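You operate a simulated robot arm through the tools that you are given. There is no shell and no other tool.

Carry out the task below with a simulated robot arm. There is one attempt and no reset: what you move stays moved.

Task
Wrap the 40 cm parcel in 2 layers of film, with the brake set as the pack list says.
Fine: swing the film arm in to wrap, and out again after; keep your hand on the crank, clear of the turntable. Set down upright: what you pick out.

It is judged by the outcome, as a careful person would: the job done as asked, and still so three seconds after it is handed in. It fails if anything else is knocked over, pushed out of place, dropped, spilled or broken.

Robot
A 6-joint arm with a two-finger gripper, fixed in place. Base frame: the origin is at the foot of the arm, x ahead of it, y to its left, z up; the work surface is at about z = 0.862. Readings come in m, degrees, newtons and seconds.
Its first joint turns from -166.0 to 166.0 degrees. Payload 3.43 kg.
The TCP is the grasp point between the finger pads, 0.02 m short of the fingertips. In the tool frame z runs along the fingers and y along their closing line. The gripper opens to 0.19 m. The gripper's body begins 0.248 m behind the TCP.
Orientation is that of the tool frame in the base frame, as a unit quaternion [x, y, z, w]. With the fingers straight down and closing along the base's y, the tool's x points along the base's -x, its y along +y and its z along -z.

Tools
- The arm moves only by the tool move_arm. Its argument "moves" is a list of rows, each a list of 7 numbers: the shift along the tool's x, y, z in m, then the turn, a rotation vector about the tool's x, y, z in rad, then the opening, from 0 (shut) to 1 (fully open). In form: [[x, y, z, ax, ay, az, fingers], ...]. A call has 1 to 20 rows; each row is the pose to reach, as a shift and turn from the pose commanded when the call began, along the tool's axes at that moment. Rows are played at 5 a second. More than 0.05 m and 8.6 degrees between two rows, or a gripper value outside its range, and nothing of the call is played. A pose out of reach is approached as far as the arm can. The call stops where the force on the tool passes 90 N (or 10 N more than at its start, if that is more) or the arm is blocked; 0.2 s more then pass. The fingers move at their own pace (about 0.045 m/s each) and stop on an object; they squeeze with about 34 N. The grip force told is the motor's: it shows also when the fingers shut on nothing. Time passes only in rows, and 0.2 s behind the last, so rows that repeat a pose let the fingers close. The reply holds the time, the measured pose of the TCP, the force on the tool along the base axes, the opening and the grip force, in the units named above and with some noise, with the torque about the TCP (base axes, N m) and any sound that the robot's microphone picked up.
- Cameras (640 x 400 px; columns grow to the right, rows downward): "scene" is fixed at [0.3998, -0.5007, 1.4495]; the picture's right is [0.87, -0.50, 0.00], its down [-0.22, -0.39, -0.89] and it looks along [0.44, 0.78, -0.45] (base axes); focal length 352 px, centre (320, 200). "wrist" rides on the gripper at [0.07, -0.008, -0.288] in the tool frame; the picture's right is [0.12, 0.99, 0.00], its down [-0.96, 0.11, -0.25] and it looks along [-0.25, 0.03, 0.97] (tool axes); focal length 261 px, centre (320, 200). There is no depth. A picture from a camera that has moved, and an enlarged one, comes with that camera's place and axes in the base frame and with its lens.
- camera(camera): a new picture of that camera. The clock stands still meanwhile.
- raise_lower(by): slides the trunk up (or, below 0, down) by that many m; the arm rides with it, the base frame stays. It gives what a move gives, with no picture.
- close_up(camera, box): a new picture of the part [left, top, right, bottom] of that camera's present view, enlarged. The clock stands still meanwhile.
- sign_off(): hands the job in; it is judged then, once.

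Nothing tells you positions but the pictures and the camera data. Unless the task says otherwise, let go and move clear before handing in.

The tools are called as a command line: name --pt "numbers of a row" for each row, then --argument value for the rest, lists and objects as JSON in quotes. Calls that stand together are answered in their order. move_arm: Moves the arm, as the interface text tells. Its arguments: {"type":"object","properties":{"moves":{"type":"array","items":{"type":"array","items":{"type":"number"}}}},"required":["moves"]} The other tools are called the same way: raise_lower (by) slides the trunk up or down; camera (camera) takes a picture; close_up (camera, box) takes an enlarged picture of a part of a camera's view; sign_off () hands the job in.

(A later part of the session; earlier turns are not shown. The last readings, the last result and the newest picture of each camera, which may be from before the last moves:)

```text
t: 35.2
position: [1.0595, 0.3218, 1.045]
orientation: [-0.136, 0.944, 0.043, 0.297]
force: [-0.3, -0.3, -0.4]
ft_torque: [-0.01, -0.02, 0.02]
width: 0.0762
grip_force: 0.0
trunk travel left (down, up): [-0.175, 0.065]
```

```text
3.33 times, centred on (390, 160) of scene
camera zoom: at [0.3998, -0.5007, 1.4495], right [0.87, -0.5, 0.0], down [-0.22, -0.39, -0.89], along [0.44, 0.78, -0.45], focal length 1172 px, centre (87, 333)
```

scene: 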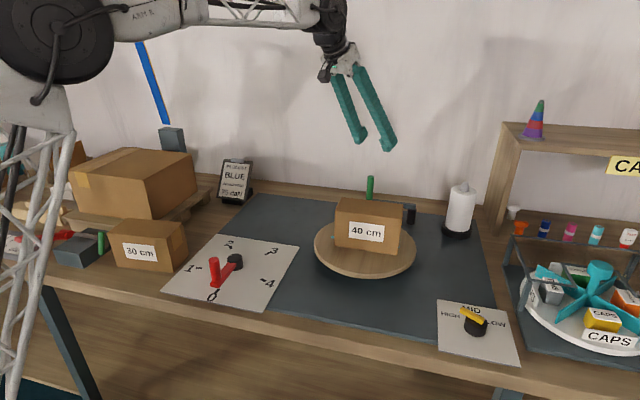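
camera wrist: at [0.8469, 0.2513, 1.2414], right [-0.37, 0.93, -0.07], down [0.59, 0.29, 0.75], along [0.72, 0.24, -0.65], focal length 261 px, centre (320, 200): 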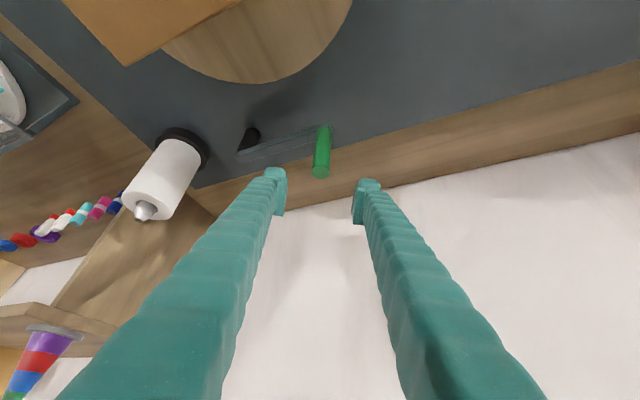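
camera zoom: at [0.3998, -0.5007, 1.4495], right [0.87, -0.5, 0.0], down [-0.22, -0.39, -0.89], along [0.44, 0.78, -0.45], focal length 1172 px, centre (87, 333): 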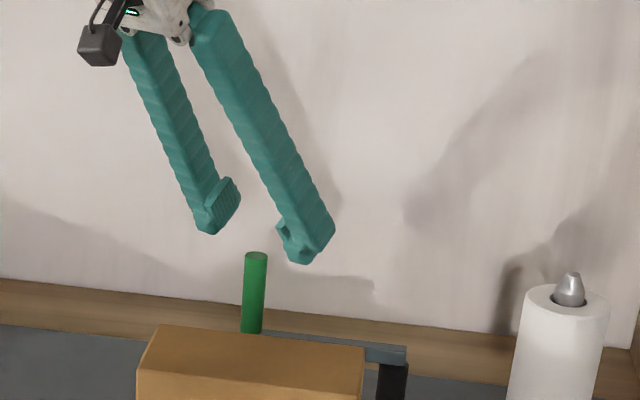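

The handle lies between the fingers in line with the TCP. I'm going down 65 mm more to take it mid-height.

move_arm --pt "0.0115 -0.002 0.0164 0 0 0 0.4" --pt "0.023 -0.002 0.0328 0 0 0 0.4" --pt "0.0373 -0.002 0.0532 0 0 0 0.4" --pt "0.0373 -0.002 0.0532 0 0 0 0.4"

camera --camera "wrist"

close_up --camera "scene" --box '[310, 100, 470, 220]'

```text
t: 36.2
position: [1.0589, 0.3195, 0.98]
orientation: [-0.134, 0.945, 0.042, 0.297]
force: [-0.5, -0.3, 0.3]
ft_torque: [-0.03, 0.01, -0.02]
width: 0.0759
grip_force: 0.1
trunk travel left (down, up): [-0.175, 0.065]
```

```text
taken
camera wrist: at [0.8468, 0.249, 1.1767], right [-0.37, 0.93, -0.07], down [0.59, 0.29, 0.75], along [0.72, 0.24, -0.65], focal length 261 px, centre (320, 200)
```

wrist: 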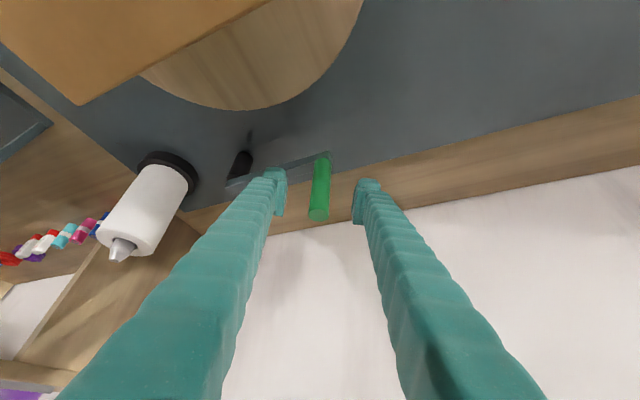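

```text
3.33 times, centred on (390, 160) of scene
camera zoom: at [0.3998, -0.5007, 1.4495], right [0.87, -0.5, 0.0], down [-0.22, -0.39, -0.89], along [0.44, 0.78, -0.45], focal length 1172 px, centre (87, 333)
```

zoom: 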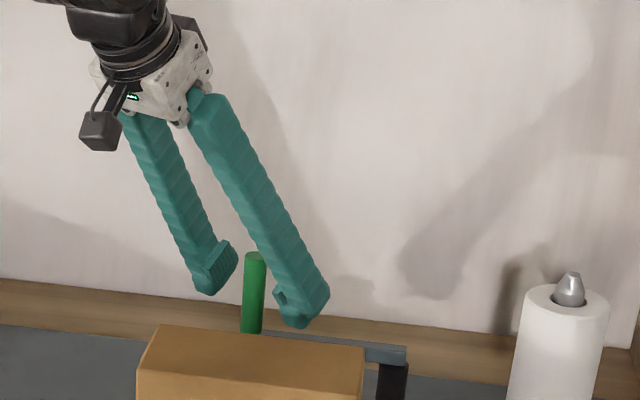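

The handle is centred between the fingers and clear of everything else. I'm gripping it.

move_arm --pt "0 0 0 0 0 0 0.25" --pt "0 0 0 0 0 0 0.08" --pt "0 0 0 0 0 0 0.08" --pt "0 0 0 0 0 0 0.08" --pt "0 0 0 0 0 0 0.08" --pt "0 0 0 0 0 0 0.08"

camera --camera "wrist"

```text
t: 37.6
position: [1.0584, 0.3203, 0.9802]
orientation: [-0.134, 0.944, 0.042, 0.297]
force: [0.1, 0.3, 0.1]
ft_torque: [-0.03, -0.01, -0.01]
width: 0.0206
grip_force: 44.9
trunk travel left (down, up): [-0.175, 0.065]
```

```text
taken
camera wrist: at [0.8469, 0.2489, 1.1769], right [-0.37, 0.93, -0.07], down [0.59, 0.29, 0.75], along [0.72, 0.24, -0.65], focal length 261 px, centre (320, 200)
```

wrist: 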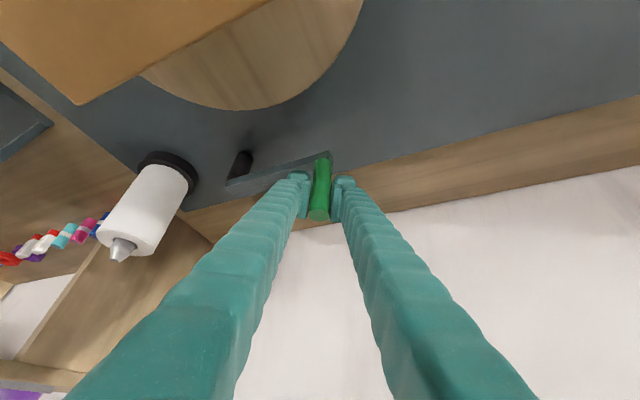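

The handle is held at 20.6 mm with no side force. I put the pivot at about (1.147, 0.217) and the arm length at about 0.135 m. I'm swinging it slightly inward first to feel the resistance.

move_arm --pt "0.0043 -0.0026 -0.003 0 0 0 0.08" --pt "0.0086 -0.0053 -0.006 0 0 0 0.08" --pt "0.0127 -0.0084 -0.0089 0 0 0 0.08" --pt "0.0168 -0.0115 -0.0118 0 0 0 0.08"

camera --camera "wrist"

close_up --camera "scene" --box '[310, 100, 510, 250]'

```text
t: 38.6
position: [1.041, 0.3001, 0.9797]
orientation: [-0.135, 0.944, 0.043, 0.297]
force: [10.9, -6.7, 5.4]
ft_torque: [-0.1, -0.11, 0.05]
width: 0.0206
grip_force: 45.1
trunk travel left (down, up): [-0.175, 0.065]
```

```text
taken
camera wrist: at [0.8296, 0.2303, 1.1766], right [-0.37, 0.93, -0.07], down [0.59, 0.29, 0.75], along [0.72, 0.24, -0.65], focal length 261 px, centre (320, 200)
```

wrist: 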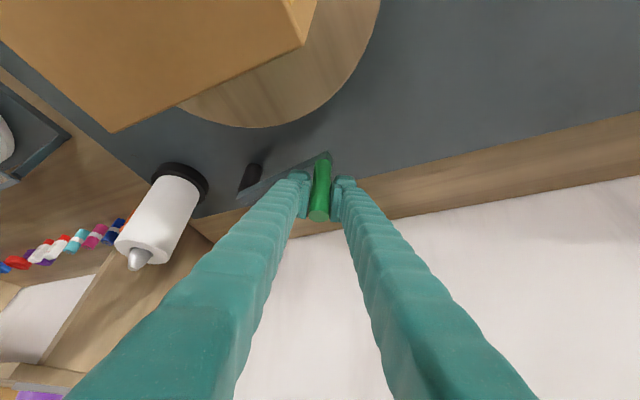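

```text
2.67 times, centred on (410, 175) of scene
camera zoom: at [0.3998, -0.5007, 1.4495], right [0.87, -0.5, 0.0], down [-0.22, -0.39, -0.89], along [0.44, 0.78, -0.45], focal length 938 px, centre (80, 267)
```

zoom: 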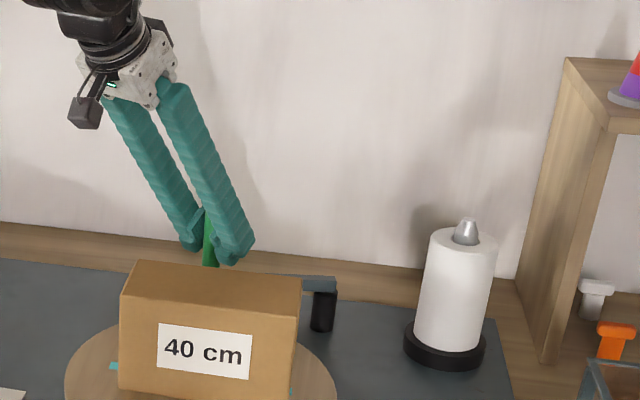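

The arm swings with light resistance. The force suggests the arm started at 135° with a radius of about 0.138, so I'm following the corrected arc further in.

move_arm --pt "0.0045 -0.0045 -0.0032 0 0 0 0.08" --pt "0.0078 -0.0103 -0.0055 0 0 0 0.08" --pt "0.0146 -0.0191 -0.0102 0 0 0 0.08" --pt "0.0208 -0.0284 -0.0146 0 0 0 0.08" --pt "0.0263 -0.0384 -0.0184 0 0 0 0.08" --pt "0.031 -0.049 -0.0217 0 0 0 0.08"

camera --camera "wrist"

close_up --camera "scene" --box '[310, 100, 510, 250]'

```text
t: 40.0
position: [1.0179, 0.2554, 0.98]
orientation: [-0.137, 0.943, 0.044, 0.3]
force: [11.3, 71.1, 5.2]
ft_torque: [0.93, -0.3, -0.28]
width: 0.0209
grip_force: 44.9
trunk travel left (down, up): [-0.175, 0.065]
```

```text
taken
camera wrist: at [0.8069, 0.1821, 1.1759], right [-0.38, 0.92, -0.07], down [0.58, 0.29, 0.76], along [0.72, 0.25, -0.65], focal length 261 px, centre (320, 200)
```

wrist: 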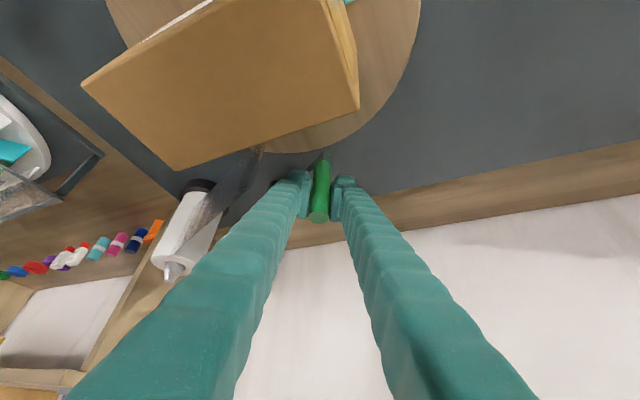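

```text
2.67 times, centred on (410, 175) of scene
camera zoom: at [0.3998, -0.5007, 1.4495], right [0.87, -0.5, 0.0], down [-0.22, -0.39, -0.89], along [0.44, 0.78, -0.45], focal length 938 px, centre (80, 267)
```

zoom: 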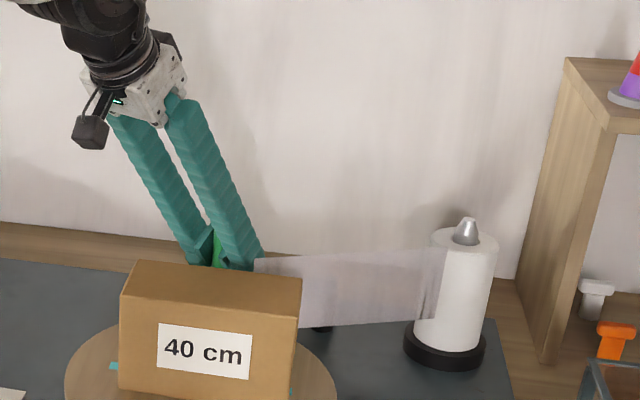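

The arm reached its inner stop, and the film now spans from the roll to the arm. I'm relieving the push and opening the fingers.

move_arm --pt "-0.0018 0.0042 0.0013 0 0 0 0.08" --pt "-0.0035 0.008 0.0025 0 0 0 0.08" --pt "-0.0035 0.008 0.0025 0 0 0 0.08"

```text
t: 40.8
position: [1.0201, 0.2544, 0.9805]
orientation: [-0.135, 0.945, 0.042, 0.296]
force: [-20.3, 54.0, 16.0]
ft_torque: [0.63, 0.37, -0.1]
width: 0.0209
grip_force: 44.6
trunk travel left (down, up): [-0.175, 0.065]
```

move_arm --pt "0.0001 0.002 0 0 0 0 0.08" --pt "0.0001 0.0036 0 0 0 0 0.08" --pt "0.0001 0.0036 0 0 0 0 0.08"

camera --camera "wrist"

```text
t: 41.6
position: [1.0183, 0.2551, 0.9807]
orientation: [-0.135, 0.944, 0.042, 0.298]
force: [-15.3, 32.9, 11.6]
ft_torque: [0.39, 0.26, -0.13]
width: 0.0206
grip_force: 44.8
trunk travel left (down, up): [-0.175, 0.065]
```

```text
taken
camera wrist: at [0.8069, 0.1852, 1.1766], right [-0.37, 0.93, -0.07], down [0.59, 0.29, 0.75], along [0.72, 0.24, -0.65], focal length 261 px, centre (320, 200)
```

wrist: 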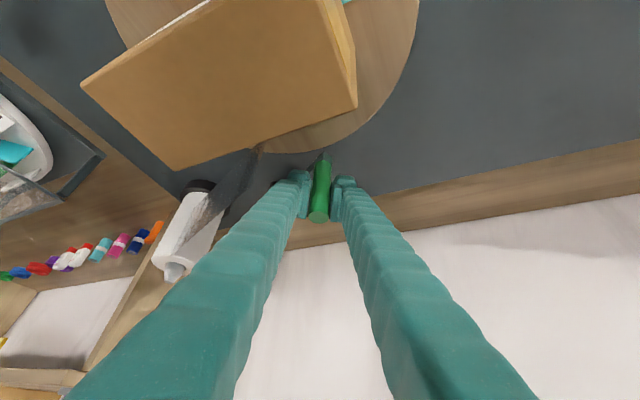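

move_arm --pt "0.001 0.003 -0.0005 0 0 0 0.08" --pt "0.001 0.0055 -0.0005 0 0 0 0.08" --pt "0.001 0.0055 -0.0005 0 0 0 0.08"

```text
t: 42.4
position: [1.0201, 0.2598, 0.9807]
orientation: [-0.134, 0.944, 0.042, 0.298]
force: [38.7, -12.4, 9.1]
ft_torque: [-0.32, 0.05, 0.07]
width: 0.0207
grip_force: 44.7
trunk travel left (down, up): [-0.175, 0.065]
```

move_arm --pt "-0.0009 -0.0035 0.0006 0 0 0 0.08" --pt "-0.0011 -0.0045 0.0007 0 0 0 0.08" --pt "-0.0011 -0.0045 0.0007 0 0 0 0.08"

close_up --camera "wrist" --box '[160, 100, 400, 260]'

close_up --camera "scene" --box '[310, 100, 510, 250]'

```text
t: 43.2
position: [1.0191, 0.2579, 0.98]
orientation: [-0.134, 0.944, 0.042, 0.297]
force: [25.1, -4.7, 11.5]
ft_torque: [0.04, -0.45, 0.23]
width: 0.0207
grip_force: 45.3
trunk travel left (down, up): [-0.175, 0.065]
```

```text
2.50 times, centred on (280, 180) of wrist
camera zoom: at [0.8071, 0.1867, 1.1765], right [-0.37, 0.93, -0.07], down [0.59, 0.29, 0.75], along [0.72, 0.24, -0.65], focal length 652 px, centre (420, 250)
```

zoom: 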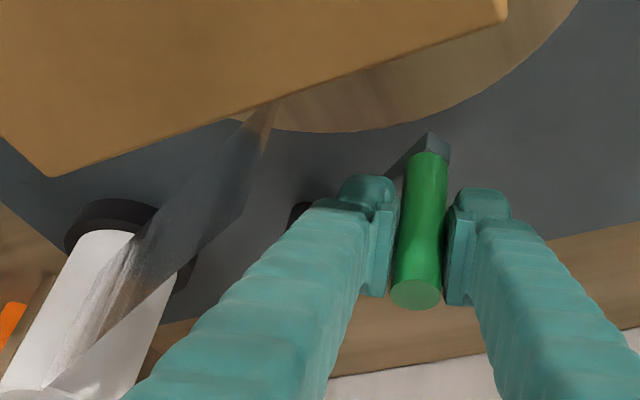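

```text
2.67 times, centred on (410, 175) of scene
camera zoom: at [0.3998, -0.5007, 1.4495], right [0.87, -0.5, 0.0], down [-0.22, -0.39, -0.89], along [0.44, 0.78, -0.45], focal length 938 px, centre (80, 267)
```

zoom: 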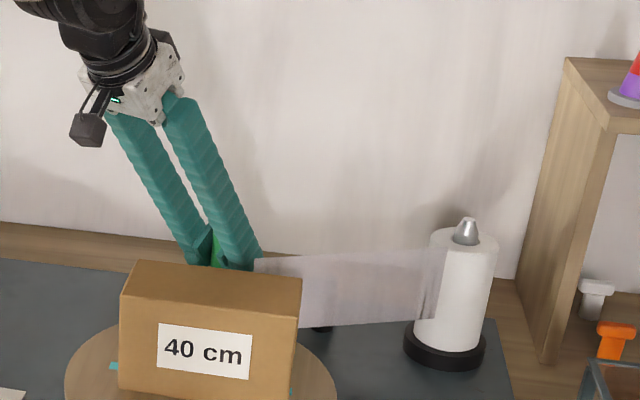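

The film spans from the roll to the parcel, so the arm is in. I'm releasing and backing straight up.

move_arm --pt "0 0 0 0 0 0 0.15" --pt "0 0 0 0 0 0 0.25" --pt "0 0 0 0 0 0 0.33" --pt "0 0 0 0 0 0 0.33" --pt "-0.0115 0 -0.0164 0 0 0 0.33" --pt "-0.0287 0 -0.041 0 0 0 0.33" --pt "-0.0516 0 -0.0737 0 0 0 0.33" --pt "-0.0745 0 -0.1065 0 0 0 0.33" --pt "-0.0975 0 -0.1393 0 0 0 0.33"

camera --camera "wrist"

camera --camera "scene"

```text
t: 45.2
position: [1.0173, 0.2578, 1.1486]
orientation: [-0.134, 0.944, 0.043, 0.297]
force: [0.0, -0.1, -0.2]
ft_torque: [0.03, 0.03, 0.03]
width: 0.0628
grip_force: 0.0
trunk travel left (down, up): [-0.175, 0.065]
```

```text
taken
camera wrist: at [0.8055, 0.1869, 1.3451], right [-0.37, 0.93, -0.07], down [0.59, 0.29, 0.75], along [0.72, 0.24, -0.65], focal length 261 px, centre (320, 200)
```

wrist: 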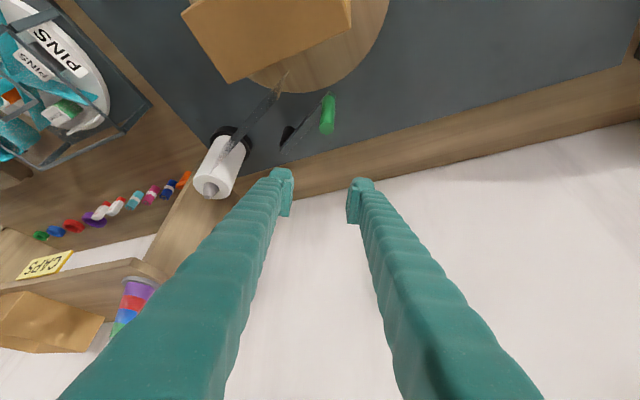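

```text
taken
```

scene: 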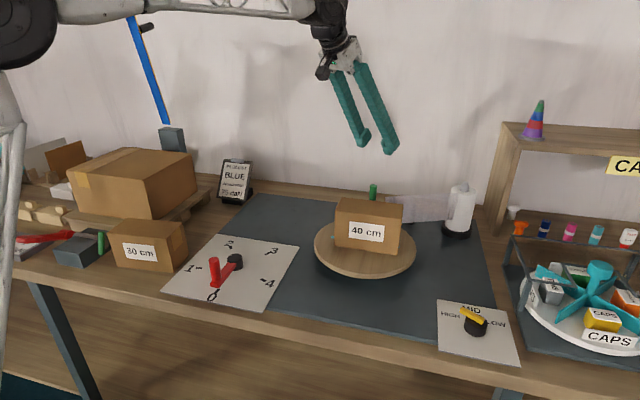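

The film arm stays in and the film runs from the roll to the parcel. Now I untilt and go back inward, heading for the crank.

move_arm --pt "0.0133 0.001 -0.0108 0 0.06 0 0.33" --pt "0.0333 0.0025 -0.027 0 0.15 0 0.33" --pt "0.0533 0.004 -0.0432 0 0.25 0 0.33" --pt "0.0733 0.0056 -0.0593 0 0.35 0 0.33" --pt "0.0932 0.0071 -0.0755 0 0.45 0 0.33" --pt "0.1132 0.0086 -0.0917 0 0.54 0 0.33" --pt "0.1332 0.0101 -0.1079 0 0.61 0 0.33" --pt "0.1332 0.0101 -0.1079 0 0.61 0 0.33"

```text
t: 47.0
position: [0.8505, 0.2187, 1.1608]
orientation: [-0.141, 0.99, 0.0, -0.001]
force: [-0.5, -0.5, -0.3]
ft_torque: [0.0, 0.05, 0.0]
width: 0.0625
grip_force: 0.0
trunk travel left (down, up): [-0.175, 0.065]
```

move_arm --pt "0.0296 0.0073 0 0 0 -0.045 0.33" --pt "0.0593 0.0146 0 0 0 -0.09 0.33" --pt "0.0889 0.0219 0 0 0 -0.134 0.33" --pt "0.1185 0.0292 0 0 0 -0.18 0.33" --pt "0.1481 0.0365 0 0 0 -0.22 0.33" --pt "0.1778 0.0439 0.02 0 0 -0.27 0.33" --pt "0.2074 0.0512 0.03 0 0 -0.31 0.33" --pt "0.237 0.0585 0.04 0 0 -0.36 0.33" --pt "0.2666 0.0658 0.06 0 0 -0.4 0.33" --pt "0.2963 0.0731 0.07 0 0 -0.45 0.33" --pt "0.3259 0.0804 0.08 0 0 -0.49 0.33" --pt "0.3259 0.0804 0.08 0 0 -0.49 0.33"

camera --camera "wrist"

camera --camera "scene"

```text
t: 49.6
position: [0.5169, 0.205, 1.0818]
orientation: [-0.378, 0.926, -0.001, 0.001]
force: [-0.2, 0.6, -0.3]
ft_torque: [-0.01, -0.01, -0.01]
width: 0.0627
grip_force: 0.1
trunk travel left (down, up): [-0.175, 0.065]
```

```text
taken
camera wrist: at [0.4726, 0.1495, 1.3704], right [-0.78, 0.63, 0.0], down [0.61, 0.76, 0.25], along [0.16, 0.19, -0.97], focal length 261 px, centre (320, 200)
```

wrist: 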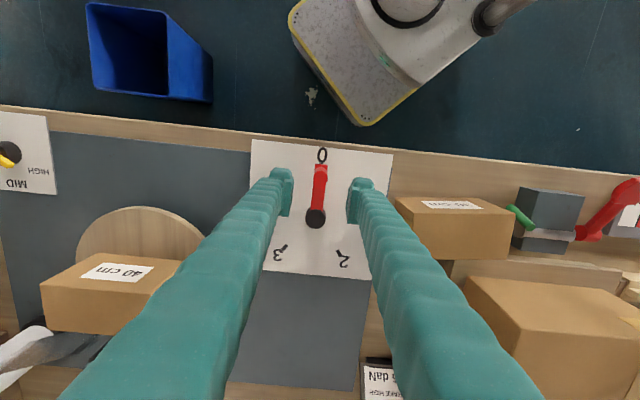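

```text
taken
```

scene: 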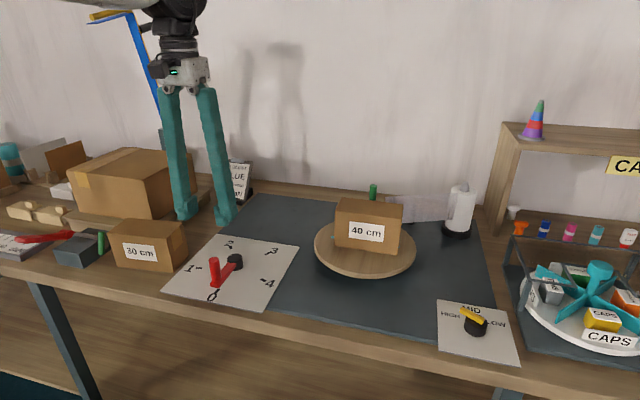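

close_up --camera "wrist" --box '[250, 140, 400, 260]'

```text
3.33 times, centred on (325, 200) of wrist
camera zoom: at [0.4726, 0.1495, 1.3704], right [-0.78, 0.63, 0.0], down [0.61, 0.76, 0.25], along [0.16, 0.19, -0.97], focal length 869 px, centre (303, 200)
```

zoom: 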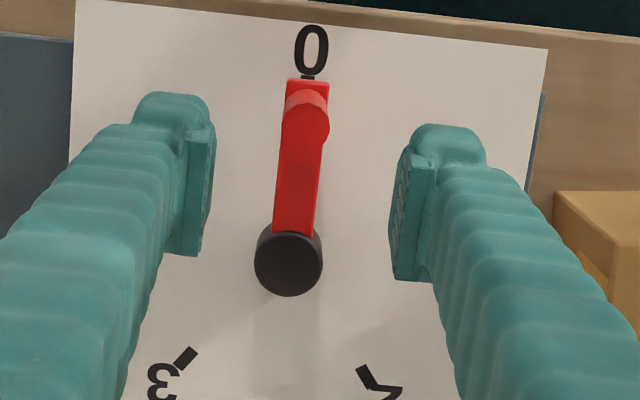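

The crank handle is 3 mm off the tool axis, with the hub 9 cm along the tool's −x. The dial marks are 72° apart, so mark 2 is 144° clockwise. I'm going down onto the handle.

move_arm --pt "0.001 0.0034 0.04 0 0 0 0.33" --pt "0.001 0.0034 0.08 0 0 0 0.33" --pt "0.001 0.0034 0.11 0 0 0 0.33" --pt "0.001 0.0034 0.135 0 0 0 0.33" --pt "0.001 0.0034 0.147 0 0 0 0.33" --pt "0.001 0.0034 0.147 0 0 0 0.33"

camera --camera "wrist"

close_up --camera "scene" --box '[130, 200, 310, 320]'

```text
t: 51.0
position: [0.5145, 0.2069, 0.935]
orientation: [-0.378, 0.926, 0.0, -0.001]
force: [-0.3, -0.1, -0.1]
ft_torque: [-0.01, -0.02, -0.02]
width: 0.0628
grip_force: 0.0
trunk travel left (down, up): [-0.175, 0.065]
```

```text
taken
camera wrist: at [0.4689, 0.1521, 1.2237], right [-0.78, 0.63, 0.0], down [0.61, 0.75, 0.25], along [0.16, 0.19, -0.97], focal length 261 px, centre (320, 200)
```

wrist: 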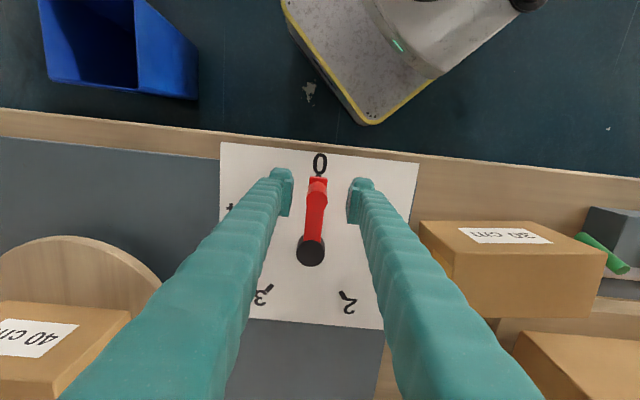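

```text
3.33 times, centred on (220, 260) of scene
camera zoom: at [0.3998, -0.5007, 1.4495], right [0.87, -0.5, 0.0], down [-0.22, -0.39, -0.89], along [0.44, 0.78, -0.45], focal length 1172 px, centre (653, 0)
```

zoom: 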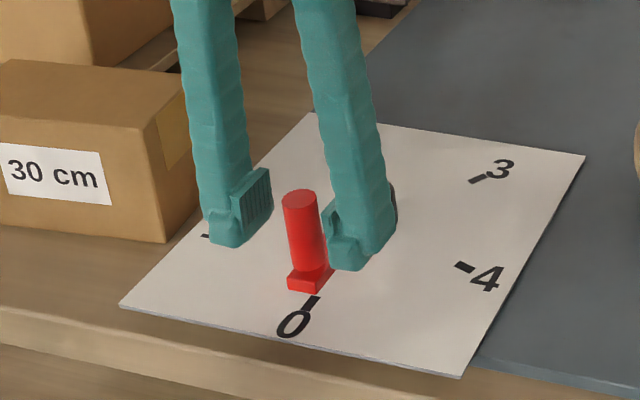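

The handle is between the fingers. I'm gripping it.

move_arm --pt "0 0 0 0 0 0 0.2" --pt "0 0 0 0 0 0 0.08" --pt "0 0 0 0 0 0 0.08" --pt "0 0 0 0 0 0 0.08" --pt "0 0 0 0 0 0 0.08"

close_up --camera "wrist" --box '[220, 140, 420, 300]'

```text
t: 52.2
position: [0.5132, 0.2085, 0.9346]
orientation: [-0.376, 0.927, 0.0, 0.0]
force: [-3.7, 3.1, -5.1]
ft_torque: [0.04, 0.03, 0.32]
width: 0.0226
grip_force: 45.2
trunk travel left (down, up): [-0.175, 0.065]
```

```text
2.50 times, centred on (320, 220) of wrist
camera zoom: at [0.4689, 0.1524, 1.2237], right [-0.78, 0.63, 0.0], down [0.61, 0.75, 0.25], along [0.15, 0.19, -0.97], focal length 652 px, centre (320, 150)
```

zoom: 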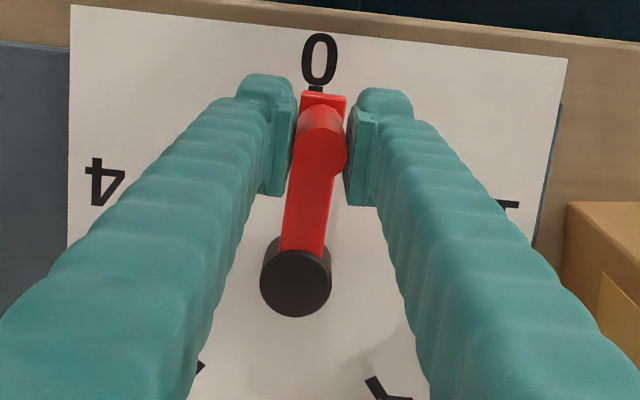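

Gripped, with the handle at the TCP and the hub 8.9 cm away. I'm starting the crank clockwise in a short test turn.

move_arm --pt "-0.0004 0.0071 0 0 0 0.08 0.08" --pt "-0.0013 0.0141 0 0 0 0.16 0.08" --pt "-0.0028 0.0211 0 0 0 0.24 0.08" --pt "-0.0048 0.0279 0 0 0 0.32 0.08"

camera --camera "wrist"

camera --camera "scene"

```text
t: 53.2
position: [0.4979, 0.2317, 0.9346]
orientation: [-0.226, 0.974, 0.0, 0.0]
force: [10.5, 8.9, -0.9]
ft_torque: [0.1, -0.1, 0.27]
width: 0.0226
grip_force: 45.2
trunk travel left (down, up): [-0.175, 0.065]
```

```text
taken
camera wrist: at [0.4375, 0.1923, 1.2236], right [-0.54, 0.84, 0.0], down [0.81, 0.52, 0.25], along [0.21, 0.14, -0.97], focal length 261 px, centre (320, 200)
```

wrist: 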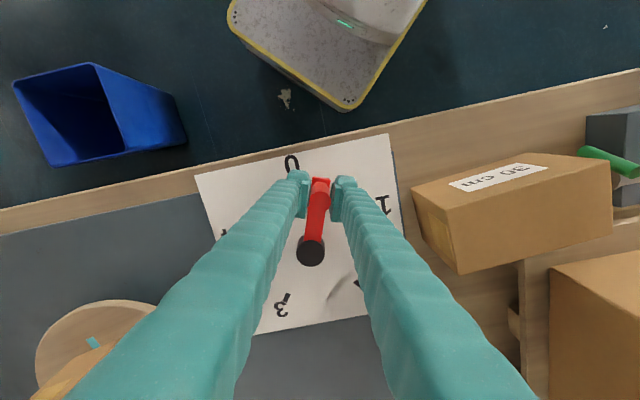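

```text
taken
```

scene: 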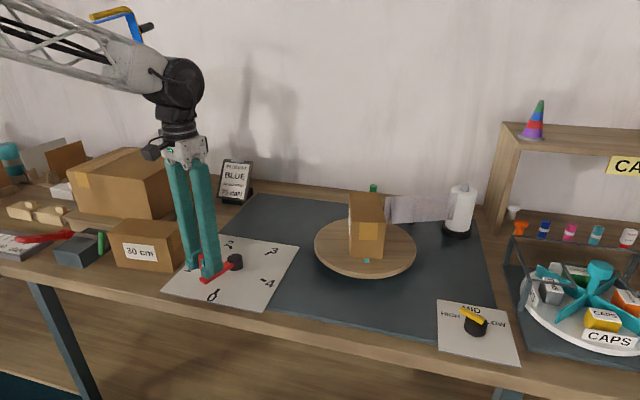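

The turntable made about a quarter turn for about 18° of crank, so each dial mark is one full turn and mark 2 is two layers. I'm continuing with a slightly smaller radius.

move_arm --pt "-0.0011 0.007 0 0 0 0.08 0.08" --pt "-0.0019 0.014 0 0 0 0.16 0.08" --pt "-0.0033 0.0209 0 0 0 0.24 0.08" --pt "-0.0053 0.0276 0 0 0 0.32 0.08" --pt "-0.0077 0.0342 0 0 0 0.4 0.08" --pt "-0.0107 0.0405 0 0 0 0.48 0.08" --pt "-0.0142 0.0466 0 0 0 0.56 0.08" --pt "-0.0182 0.0523 0 0 0 0.64 0.08" --pt "-0.0226 0.0578 0 0 0 0.72 0.08" --pt "-0.0275 0.0628 0 0 0 0.8 0.08"

camera --camera "wrist"

camera --camera "scene"

```text
t: 55.4
position: [0.4954, 0.3, 0.9347]
orientation: [0.173, 0.985, 0.0, 0.0]
force: [1.4, 1.4, 12.9]
ft_torque: [0.11, 0.21, 0.09]
width: 0.0229
grip_force: 45.2
trunk travel left (down, up): [-0.175, 0.065]
```

```text
taken
camera wrist: at [0.4248, 0.3152, 1.2235], right [0.23, 0.97, 0.0], down [0.94, -0.22, 0.25], along [0.24, -0.06, -0.97], focal length 261 px, centre (320, 200)
```

wrist: 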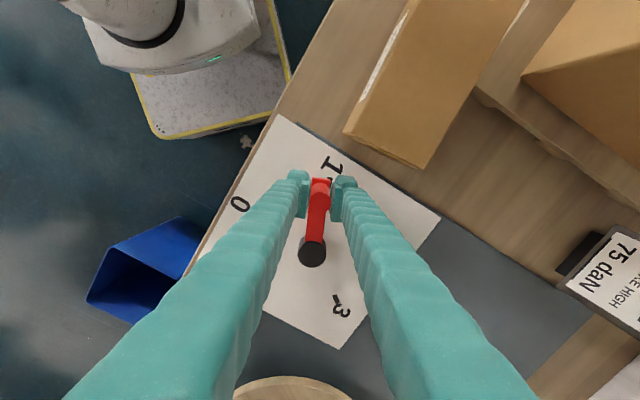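

```text
taken
```

scene: 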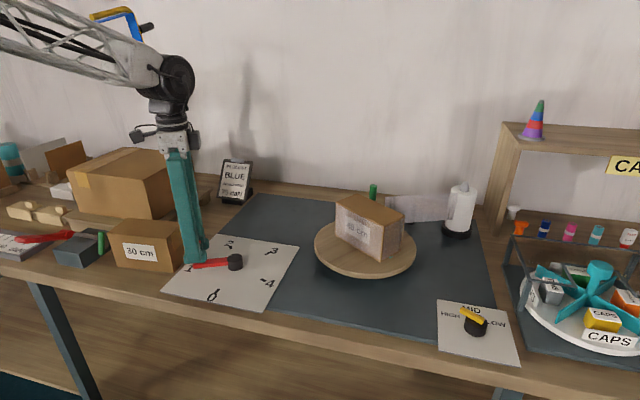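

One layer is nearly on and the film shows on the parcel. The crank is just short of mark 1, and I'm continuing toward mark 2.

move_arm --pt "-0.0004 0.007 0 0 0 0.08 0.08" --pt "-0.0013 0.014 0 0 0 0.16 0.08" --pt "-0.0028 0.0209 0 0 0 0.24 0.08" --pt "-0.0048 0.0276 0 0 0 0.32 0.08" --pt "-0.0073 0.0342 0 0 0 0.4 0.08" --pt "-0.0104 0.0405 0 0 0 0.48 0.08" --pt "-0.014 0.0466 0 0 0 0.56 0.08" --pt "-0.018 0.0524 0 0 0 0.64 0.08" --pt "-0.0225 0.0578 0 0 0 0.72 0.08" --pt "-0.0274 0.0628 0 0 0 0.8 0.08" --pt "-0.0327 0.0675 0 0 0 0.88 0.08" --pt "-0.0384 0.0717 0 0 0 0.96 0.08" --pt "-0.0443 0.0754 0 0 0 1.04 0.08" --pt "-0.0506 0.0786 0 0 0 1.12 0.08" --pt "-0.057 0.0814 0 0 0 1.2 0.08"

camera --camera "wrist"

camera --camera "scene"

```text
t: 58.6
position: [0.5787, 0.3571, 0.9347]
orientation: [0.699, 0.715, 0.001, 0.001]
force: [7.1, 26.8, -2.4]
ft_torque: [0.19, -0.07, 0.18]
width: 0.0227
grip_force: 45.3
trunk travel left (down, up): [-0.175, 0.065]
```

```text
taken
camera wrist: at [0.5669, 0.4274, 1.2234], right [0.99, 0.14, 0.0], down [0.14, -0.96, 0.25], along [0.04, -0.24, -0.97], focal length 261 px, centre (320, 200)
```

wrist: 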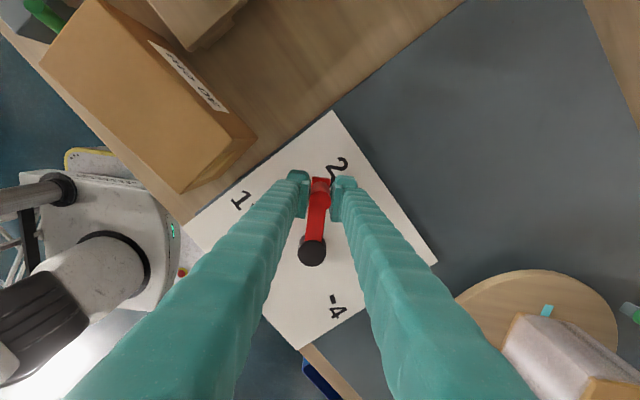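

```text
taken
```

scene: 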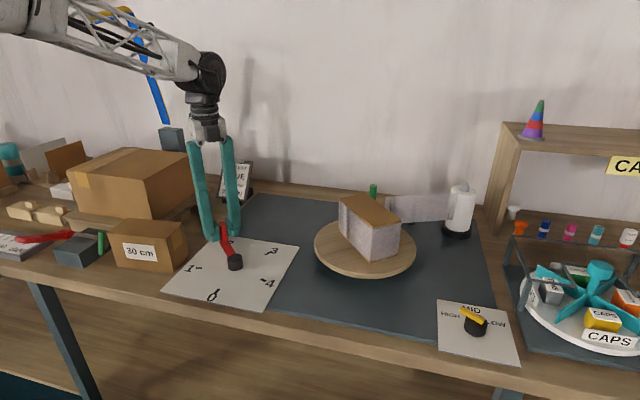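

The crank is about 11° short of mark 2. I'm making the final bit slowly, then checking the turntable line for alignment.

move_arm --pt "0.0006 0.0062 0 0 0 0.07 0.08" --pt "0.0005 0.0116 0 0 0 0.13 0.08" --pt "-0.0002 0.0172 0 0 0 0.193 0.08" --pt "-0.0002 0.0172 0 0 0 0.193 0.08"

camera --camera "wrist"

close_up --camera "scene" --box '[280, 140, 500, 290]'

close_up --camera "wrist" --box '[240, 120, 400, 280]'

close_up --camera "scene" --box '[140, 200, 320, 320]'

```text
t: 59.6
position: [0.5934, 0.3557, 0.9352]
orientation: [0.765, 0.645, 0.0, 0.0]
force: [2.4, -8.1, 2.5]
ft_torque: [-0.28, -0.04, 0.19]
width: 0.0228
grip_force: 44.7
trunk travel left (down, up): [-0.175, 0.065]
```

```text
taken
camera wrist: at [0.5964, 0.4268, 1.2233], right [1.0, -0.05, 0.0], down [-0.05, -0.97, 0.25], along [-0.01, -0.25, -0.97], focal length 261 px, centre (320, 200)
```

wrist: 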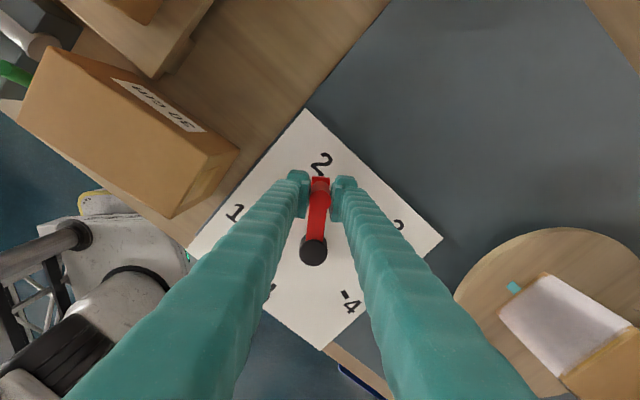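

```text
2.67 times, centred on (390, 215) of scene
camera zoom: at [0.3998, -0.5007, 1.4495], right [0.87, -0.5, 0.0], down [-0.22, -0.39, -0.89], along [0.44, 0.78, -0.45], focal length 938 px, centre (133, 160)
```

zoom: 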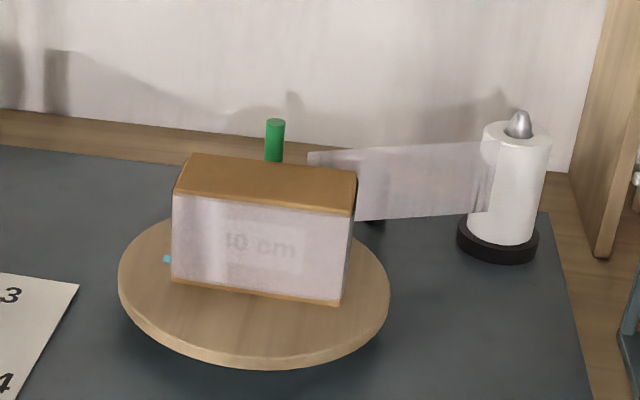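

```text
2.50 times, centred on (320, 200) of wrist
camera zoom: at [0.5964, 0.4268, 1.2233], right [1.0, -0.05, 0.0], down [-0.05, -0.97, 0.25], along [-0.01, -0.25, -0.97], focal length 652 px, centre (320, 200)
```

zoom: 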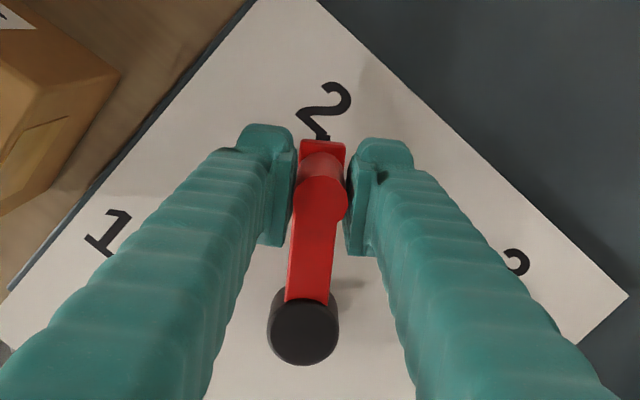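

```text
3.33 times, centred on (230, 260) of scene
camera zoom: at [0.3998, -0.5007, 1.4495], right [0.87, -0.5, 0.0], down [-0.22, -0.39, -0.89], along [0.44, 0.78, -0.45], focal length 1172 px, centre (620, 0)
```

zoom: 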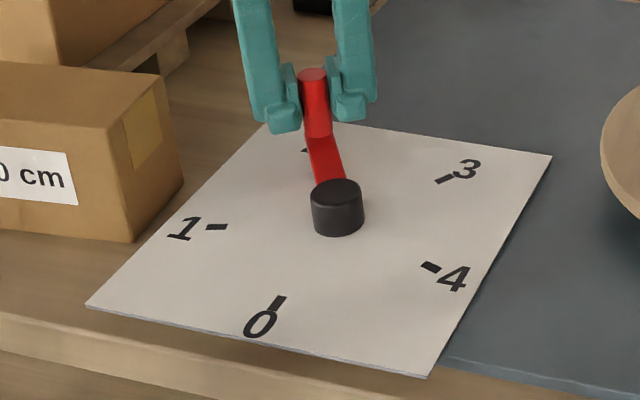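

The crank is on mark 2, and the parcel is back within about 1° of its starting orientation, so exactly two turns. I'm releasing the crank and lifting straight up.

move_arm --pt "0 0 0 0 0 0 0.14" --pt "0 0 0 0 0 0 0.22" --pt "0 0 0 0 0 0 0.3" --pt "0 0 0 0 0 0 0.3" --pt "0 0 -0.03 0 0 0 0.3" --pt "0 0 -0.07 0 0 0 0.3" --pt "0 0 -0.11 0 0 0 0.3" --pt "0 0 -0.15 0 0 0 0.3" --pt "0 0 -0.19 0 0 0 0.3" --pt "0 0 -0.225 0 0 0 0.3"

camera --camera "wrist"

camera --camera "scene"

close_up --camera "scene" --box '[140, 200, 320, 320]'

close_up --camera "scene" --box '[280, 140, 500, 290]'

```text
t: 61.8
position: [0.595, 0.3565, 1.1608]
orientation: [0.764, 0.645, 0.0, 0.0]
force: [-0.1, 0.1, -0.4]
ft_torque: [-0.02, 0.05, -0.01]
width: 0.057
grip_force: 0.1
trunk travel left (down, up): [-0.175, 0.065]
```

```text
taken
camera wrist: at [0.5985, 0.4271, 1.4486], right [1.0, -0.05, 0.0], down [-0.05, -0.97, 0.25], along [-0.01, -0.25, -0.97], focal length 261 px, centre (320, 200)
```

wrist: 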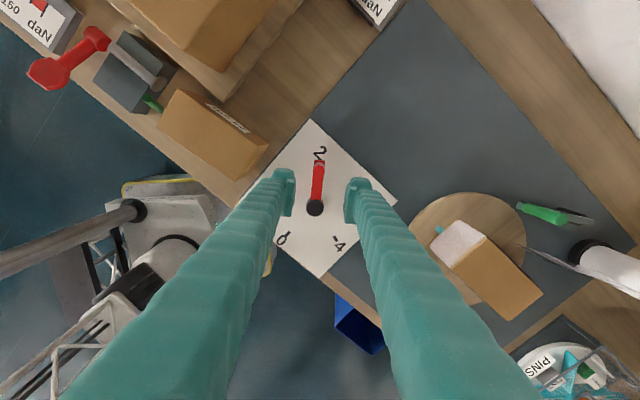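

```text
taken
```

scene: 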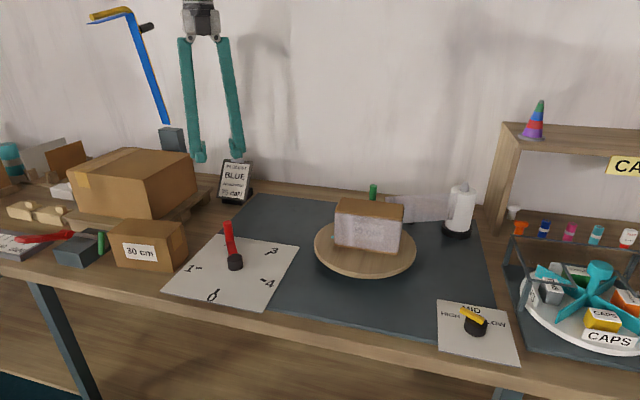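

```text
3.33 times, centred on (230, 260) of scene
camera zoom: at [0.3998, -0.5007, 1.4495], right [0.87, -0.5, 0.0], down [-0.22, -0.39, -0.89], along [0.44, 0.78, -0.45], focal length 1172 px, centre (620, 0)
```

zoom: 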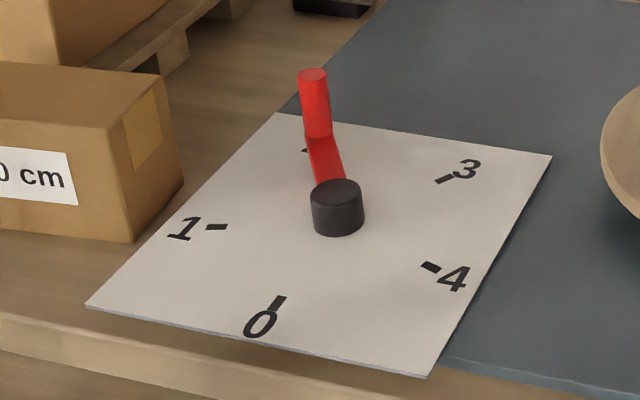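

```text
2.67 times, centred on (390, 215) of scene
camera zoom: at [0.3998, -0.5007, 1.4495], right [0.87, -0.5, 0.0], down [-0.22, -0.39, -0.89], along [0.44, 0.78, -0.45], focal length 938 px, centre (133, 160)
```

zoom: 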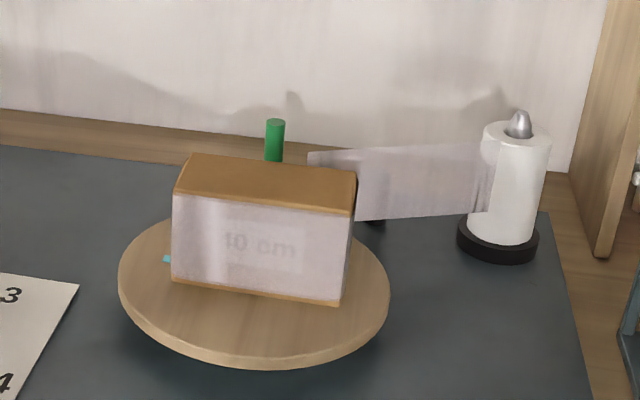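

The crank holds at 2 and the wrap is done. Now back toward the film arm: I'm unwinding the wrist while moving to the pre-tilt pose.

move_arm --pt "-0.0057 0.0171 0 0 0 -0.1264 0.35" --pt "-0.0115 0.0343 0 0 0 -0.2529 0.35" --pt "-0.0172 0.0514 0 0 0 -0.3793 0.35" --pt "-0.023 0.0685 0 0 0 -0.5058 0.35" --pt "-0.0287 0.0857 0 0 0 -0.6322 0.35" --pt "-0.0344 0.1028 0 0 0 -0.7586 0.35" --pt "-0.0402 0.1199 0 0 0 -0.8851 0.35" --pt "-0.0459 0.1371 0 0 0 -1.0115 0.35" --pt "-0.0516 0.1542 0 0 0 -1.1379 0.35" --pt "-0.0574 0.1713 0 0 0 -1.2644 0.35" --pt "-0.0631 0.1884 0 0 0 -1.3908 0.35" --pt "-0.0689 0.2056 0 0 0 -1.5173 0.35" --pt "-0.0746 0.2227 0 0 0 -1.6437 0.35" --pt "-0.0803 0.2398 0 0 0 -1.7701 0.35" --pt "-0.0861 0.257 0 0 0 -1.8966 0.35" --pt "-0.0918 0.2741 0 0 0 -2.023 0.35" --pt "-0.0918 0.2741 0 0 0 -2.023 0.35"

```text
t: 65.4
position: [0.8475, 0.2185, 1.1602]
orientation: [-0.142, 0.99, 0.0, -0.001]
force: [-0.4, -0.3, -0.2]
ft_torque: [-0.03, 0.03, 0.0]
width: 0.0665
grip_force: 0.1
trunk travel left (down, up): [-0.175, 0.065]
```

move_arm --pt "-0.005 0 0 0 -0.1 0 0.4" --pt "-0.02 -0.001 0 0 -0.2 0 0.4" --pt "-0.04 -0.002 0 0 -0.3 0 0.4" --pt "-0.065 -0.004 0 0 -0.4 0 0.4" --pt "-0.095 -0.006 0 0 -0.5 0 0.4" --pt "-0.125 -0.007 0 0 -0.61 0 0.4" --pt "-0.155 -0.009 0.005 0 -0.61 0 0.4" --pt "-0.1776 -0.0105 0.01 0 -0.61 0 0.4" --pt "-0.1776 -0.0105 0.01 0 -0.61 0 0.4"

camera --camera "wrist"

camera --camera "scene"

```text
t: 67.4
position: [1.0208, 0.2603, 1.1509]
orientation: [-0.136, 0.944, 0.043, 0.297]
force: [-1.3, 1.0, -0.4]
ft_torque: [0.01, 0.02, 0.01]
width: 0.076
grip_force: 0.1
trunk travel left (down, up): [-0.175, 0.065]
```

```text
taken
camera wrist: at [0.8096, 0.1902, 1.3464], right [-0.37, 0.93, -0.07], down [0.59, 0.29, 0.75], along [0.72, 0.24, -0.65], focal length 261 px, centre (320, 200)
```

wrist: 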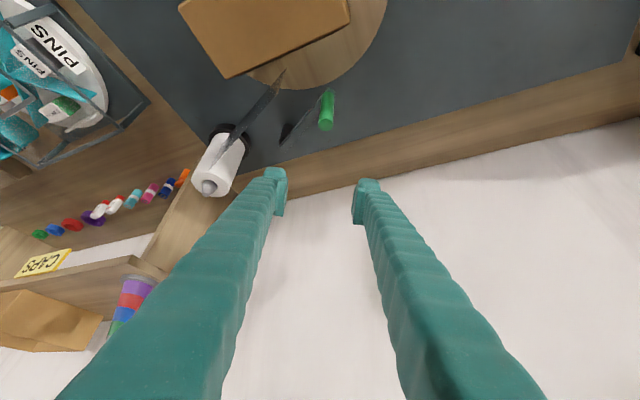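

```text
taken
```

scene: 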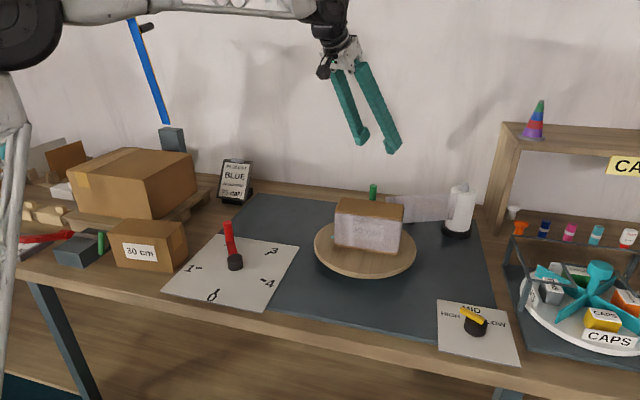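

The handle is where I left it. I'm going down onto it as before.

move_arm --pt "0.0202 -0.0018 0.026 0 0 0 0.4" --pt "0.0402 -0.0018 0.0546 0 0 0 0.4" --pt "0.0602 -0.0018 0.0832 0 0 0 0.4" --pt "0.0751 -0.0018 0.1033 0 0 0 0.4" --pt "0.0887 -0.0018 0.1228 0 0 0 0.4" --pt "0.0999 -0.0018 0.1388 0 0 0 0.4" --pt "0.0999 -0.0018 0.1388 0 0 0 0.4"

close_up --camera "wrist" --box '[160, 100, 400, 260]'

```text
t: 69.0
position: [1.0201, 0.2571, 0.978]
orientation: [-0.135, 0.944, 0.043, 0.297]
force: [-0.1, 0.0, -0.3]
ft_torque: [-0.04, -0.01, 0.0]
width: 0.0761
grip_force: 0.0
trunk travel left (down, up): [-0.175, 0.065]
```

```text
2.50 times, centred on (280, 180) of wrist
camera zoom: at [0.8077, 0.1863, 1.1746], right [-0.37, 0.93, -0.07], down [0.59, 0.29, 0.75], along [0.72, 0.24, -0.65], focal length 652 px, centre (420, 250)
```

zoom: 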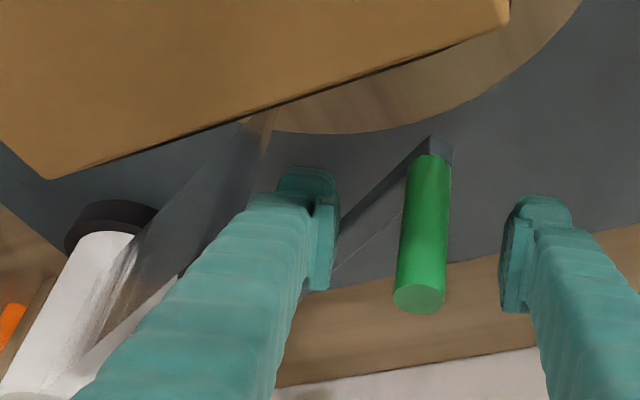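

The handle is between the pads. I'm gripping it.

move_arm --pt "0 0.0005 0 0 0 0 0.25" --pt "0 0.0005 0 0 0 0 0.08" --pt "0 0.0005 0 0 0 0 0.08" --pt "0 0.0005 0 0 0 0 0.08" --pt "0 0.0005 0 0 0 0 0.08" --pt "0 0.0005 0 0 0 0 0.08"

```text
t: 70.4
position: [1.0195, 0.257, 0.9771]
orientation: [-0.135, 0.944, 0.043, 0.297]
force: [-4.2, 1.2, -0.8]
ft_torque: [0.05, 0.01, 0.02]
width: 0.0205
grip_force: 45.2
trunk travel left (down, up): [-0.175, 0.065]
```

move_arm --pt "-0.0032 0.0054 0.0022 0 0 0 0.08" --pt "-0.0063 0.0108 0.0044 0 0 0 0.08" --pt "-0.0096 0.0155 0.0067 0 0 0 0.08" --pt "-0.0128 0.0201 0.009 0 0 0 0.08" --pt "-0.0163 0.0244 0.0115 0 0 0 0.08" --pt "-0.0198 0.0286 0.0139 0 0 0 0.08"

close_up --camera "scene" --box '[280, 100, 500, 290]'

```text
t: 71.8
position: [1.0349, 0.292, 0.9786]
orientation: [-0.135, 0.944, 0.042, 0.297]
force: [0.8, -2.4, -3.9]
ft_torque: [-0.03, 0.07, -0.14]
width: 0.0203
grip_force: 44.6
trunk travel left (down, up): [-0.175, 0.065]
```

```text
2.11 times, centred on (390, 195) of scene
camera zoom: at [0.3998, -0.5007, 1.4495], right [0.87, -0.5, 0.0], down [-0.22, -0.39, -0.89], along [0.44, 0.78, -0.45], focal length 740 px, centre (173, 210)
```

zoom: 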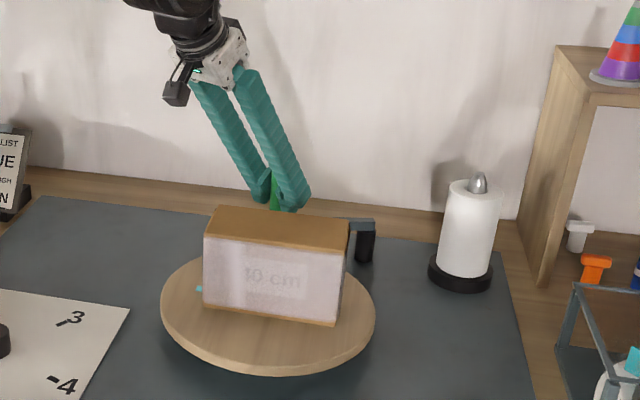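

The film span has parted and the wrap stays on the parcel. I'm continuing the swing back to the arm's original out position.

move_arm --pt "-0.0039 0.0038 0.0027 0 0 0 0.08" --pt "-0.0078 0.0076 0.0054 0 0 0 0.08" --pt "-0.0119 0.0111 0.0083 0 0 0 0.08" --pt "-0.016 0.0146 0.0112 0 0 0 0.08" --pt "-0.0207 0.0178 0.0145 0 0 0 0.08" --pt "-0.0253 0.0209 0.0177 0 0 0 0.08" --pt "-0.0253 0.0209 0.0177 0 0 0 0.08"

camera --camera "wrist"

```text
t: 73.4
position: [1.0588, 0.3183, 0.9791]
orientation: [-0.135, 0.945, 0.042, 0.296]
force: [-11.5, -11.1, -10.4]
ft_torque: [-0.24, 0.3, 0.01]
width: 0.0208
grip_force: 44.8
trunk travel left (down, up): [-0.175, 0.065]
```

```text
taken
camera wrist: at [0.8461, 0.2488, 1.1757], right [-0.37, 0.93, -0.07], down [0.59, 0.29, 0.75], along [0.72, 0.24, -0.66], focal length 261 px, centre (320, 200)
```

wrist: 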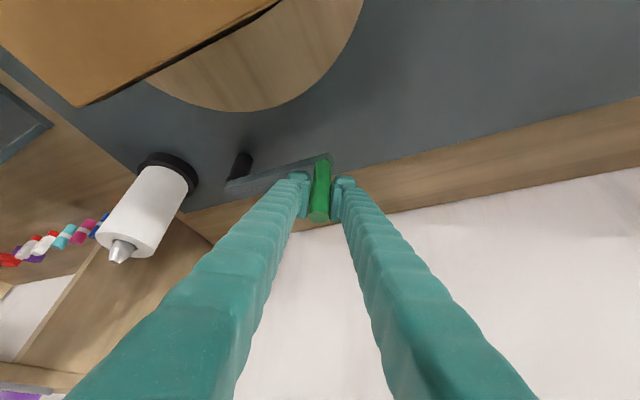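

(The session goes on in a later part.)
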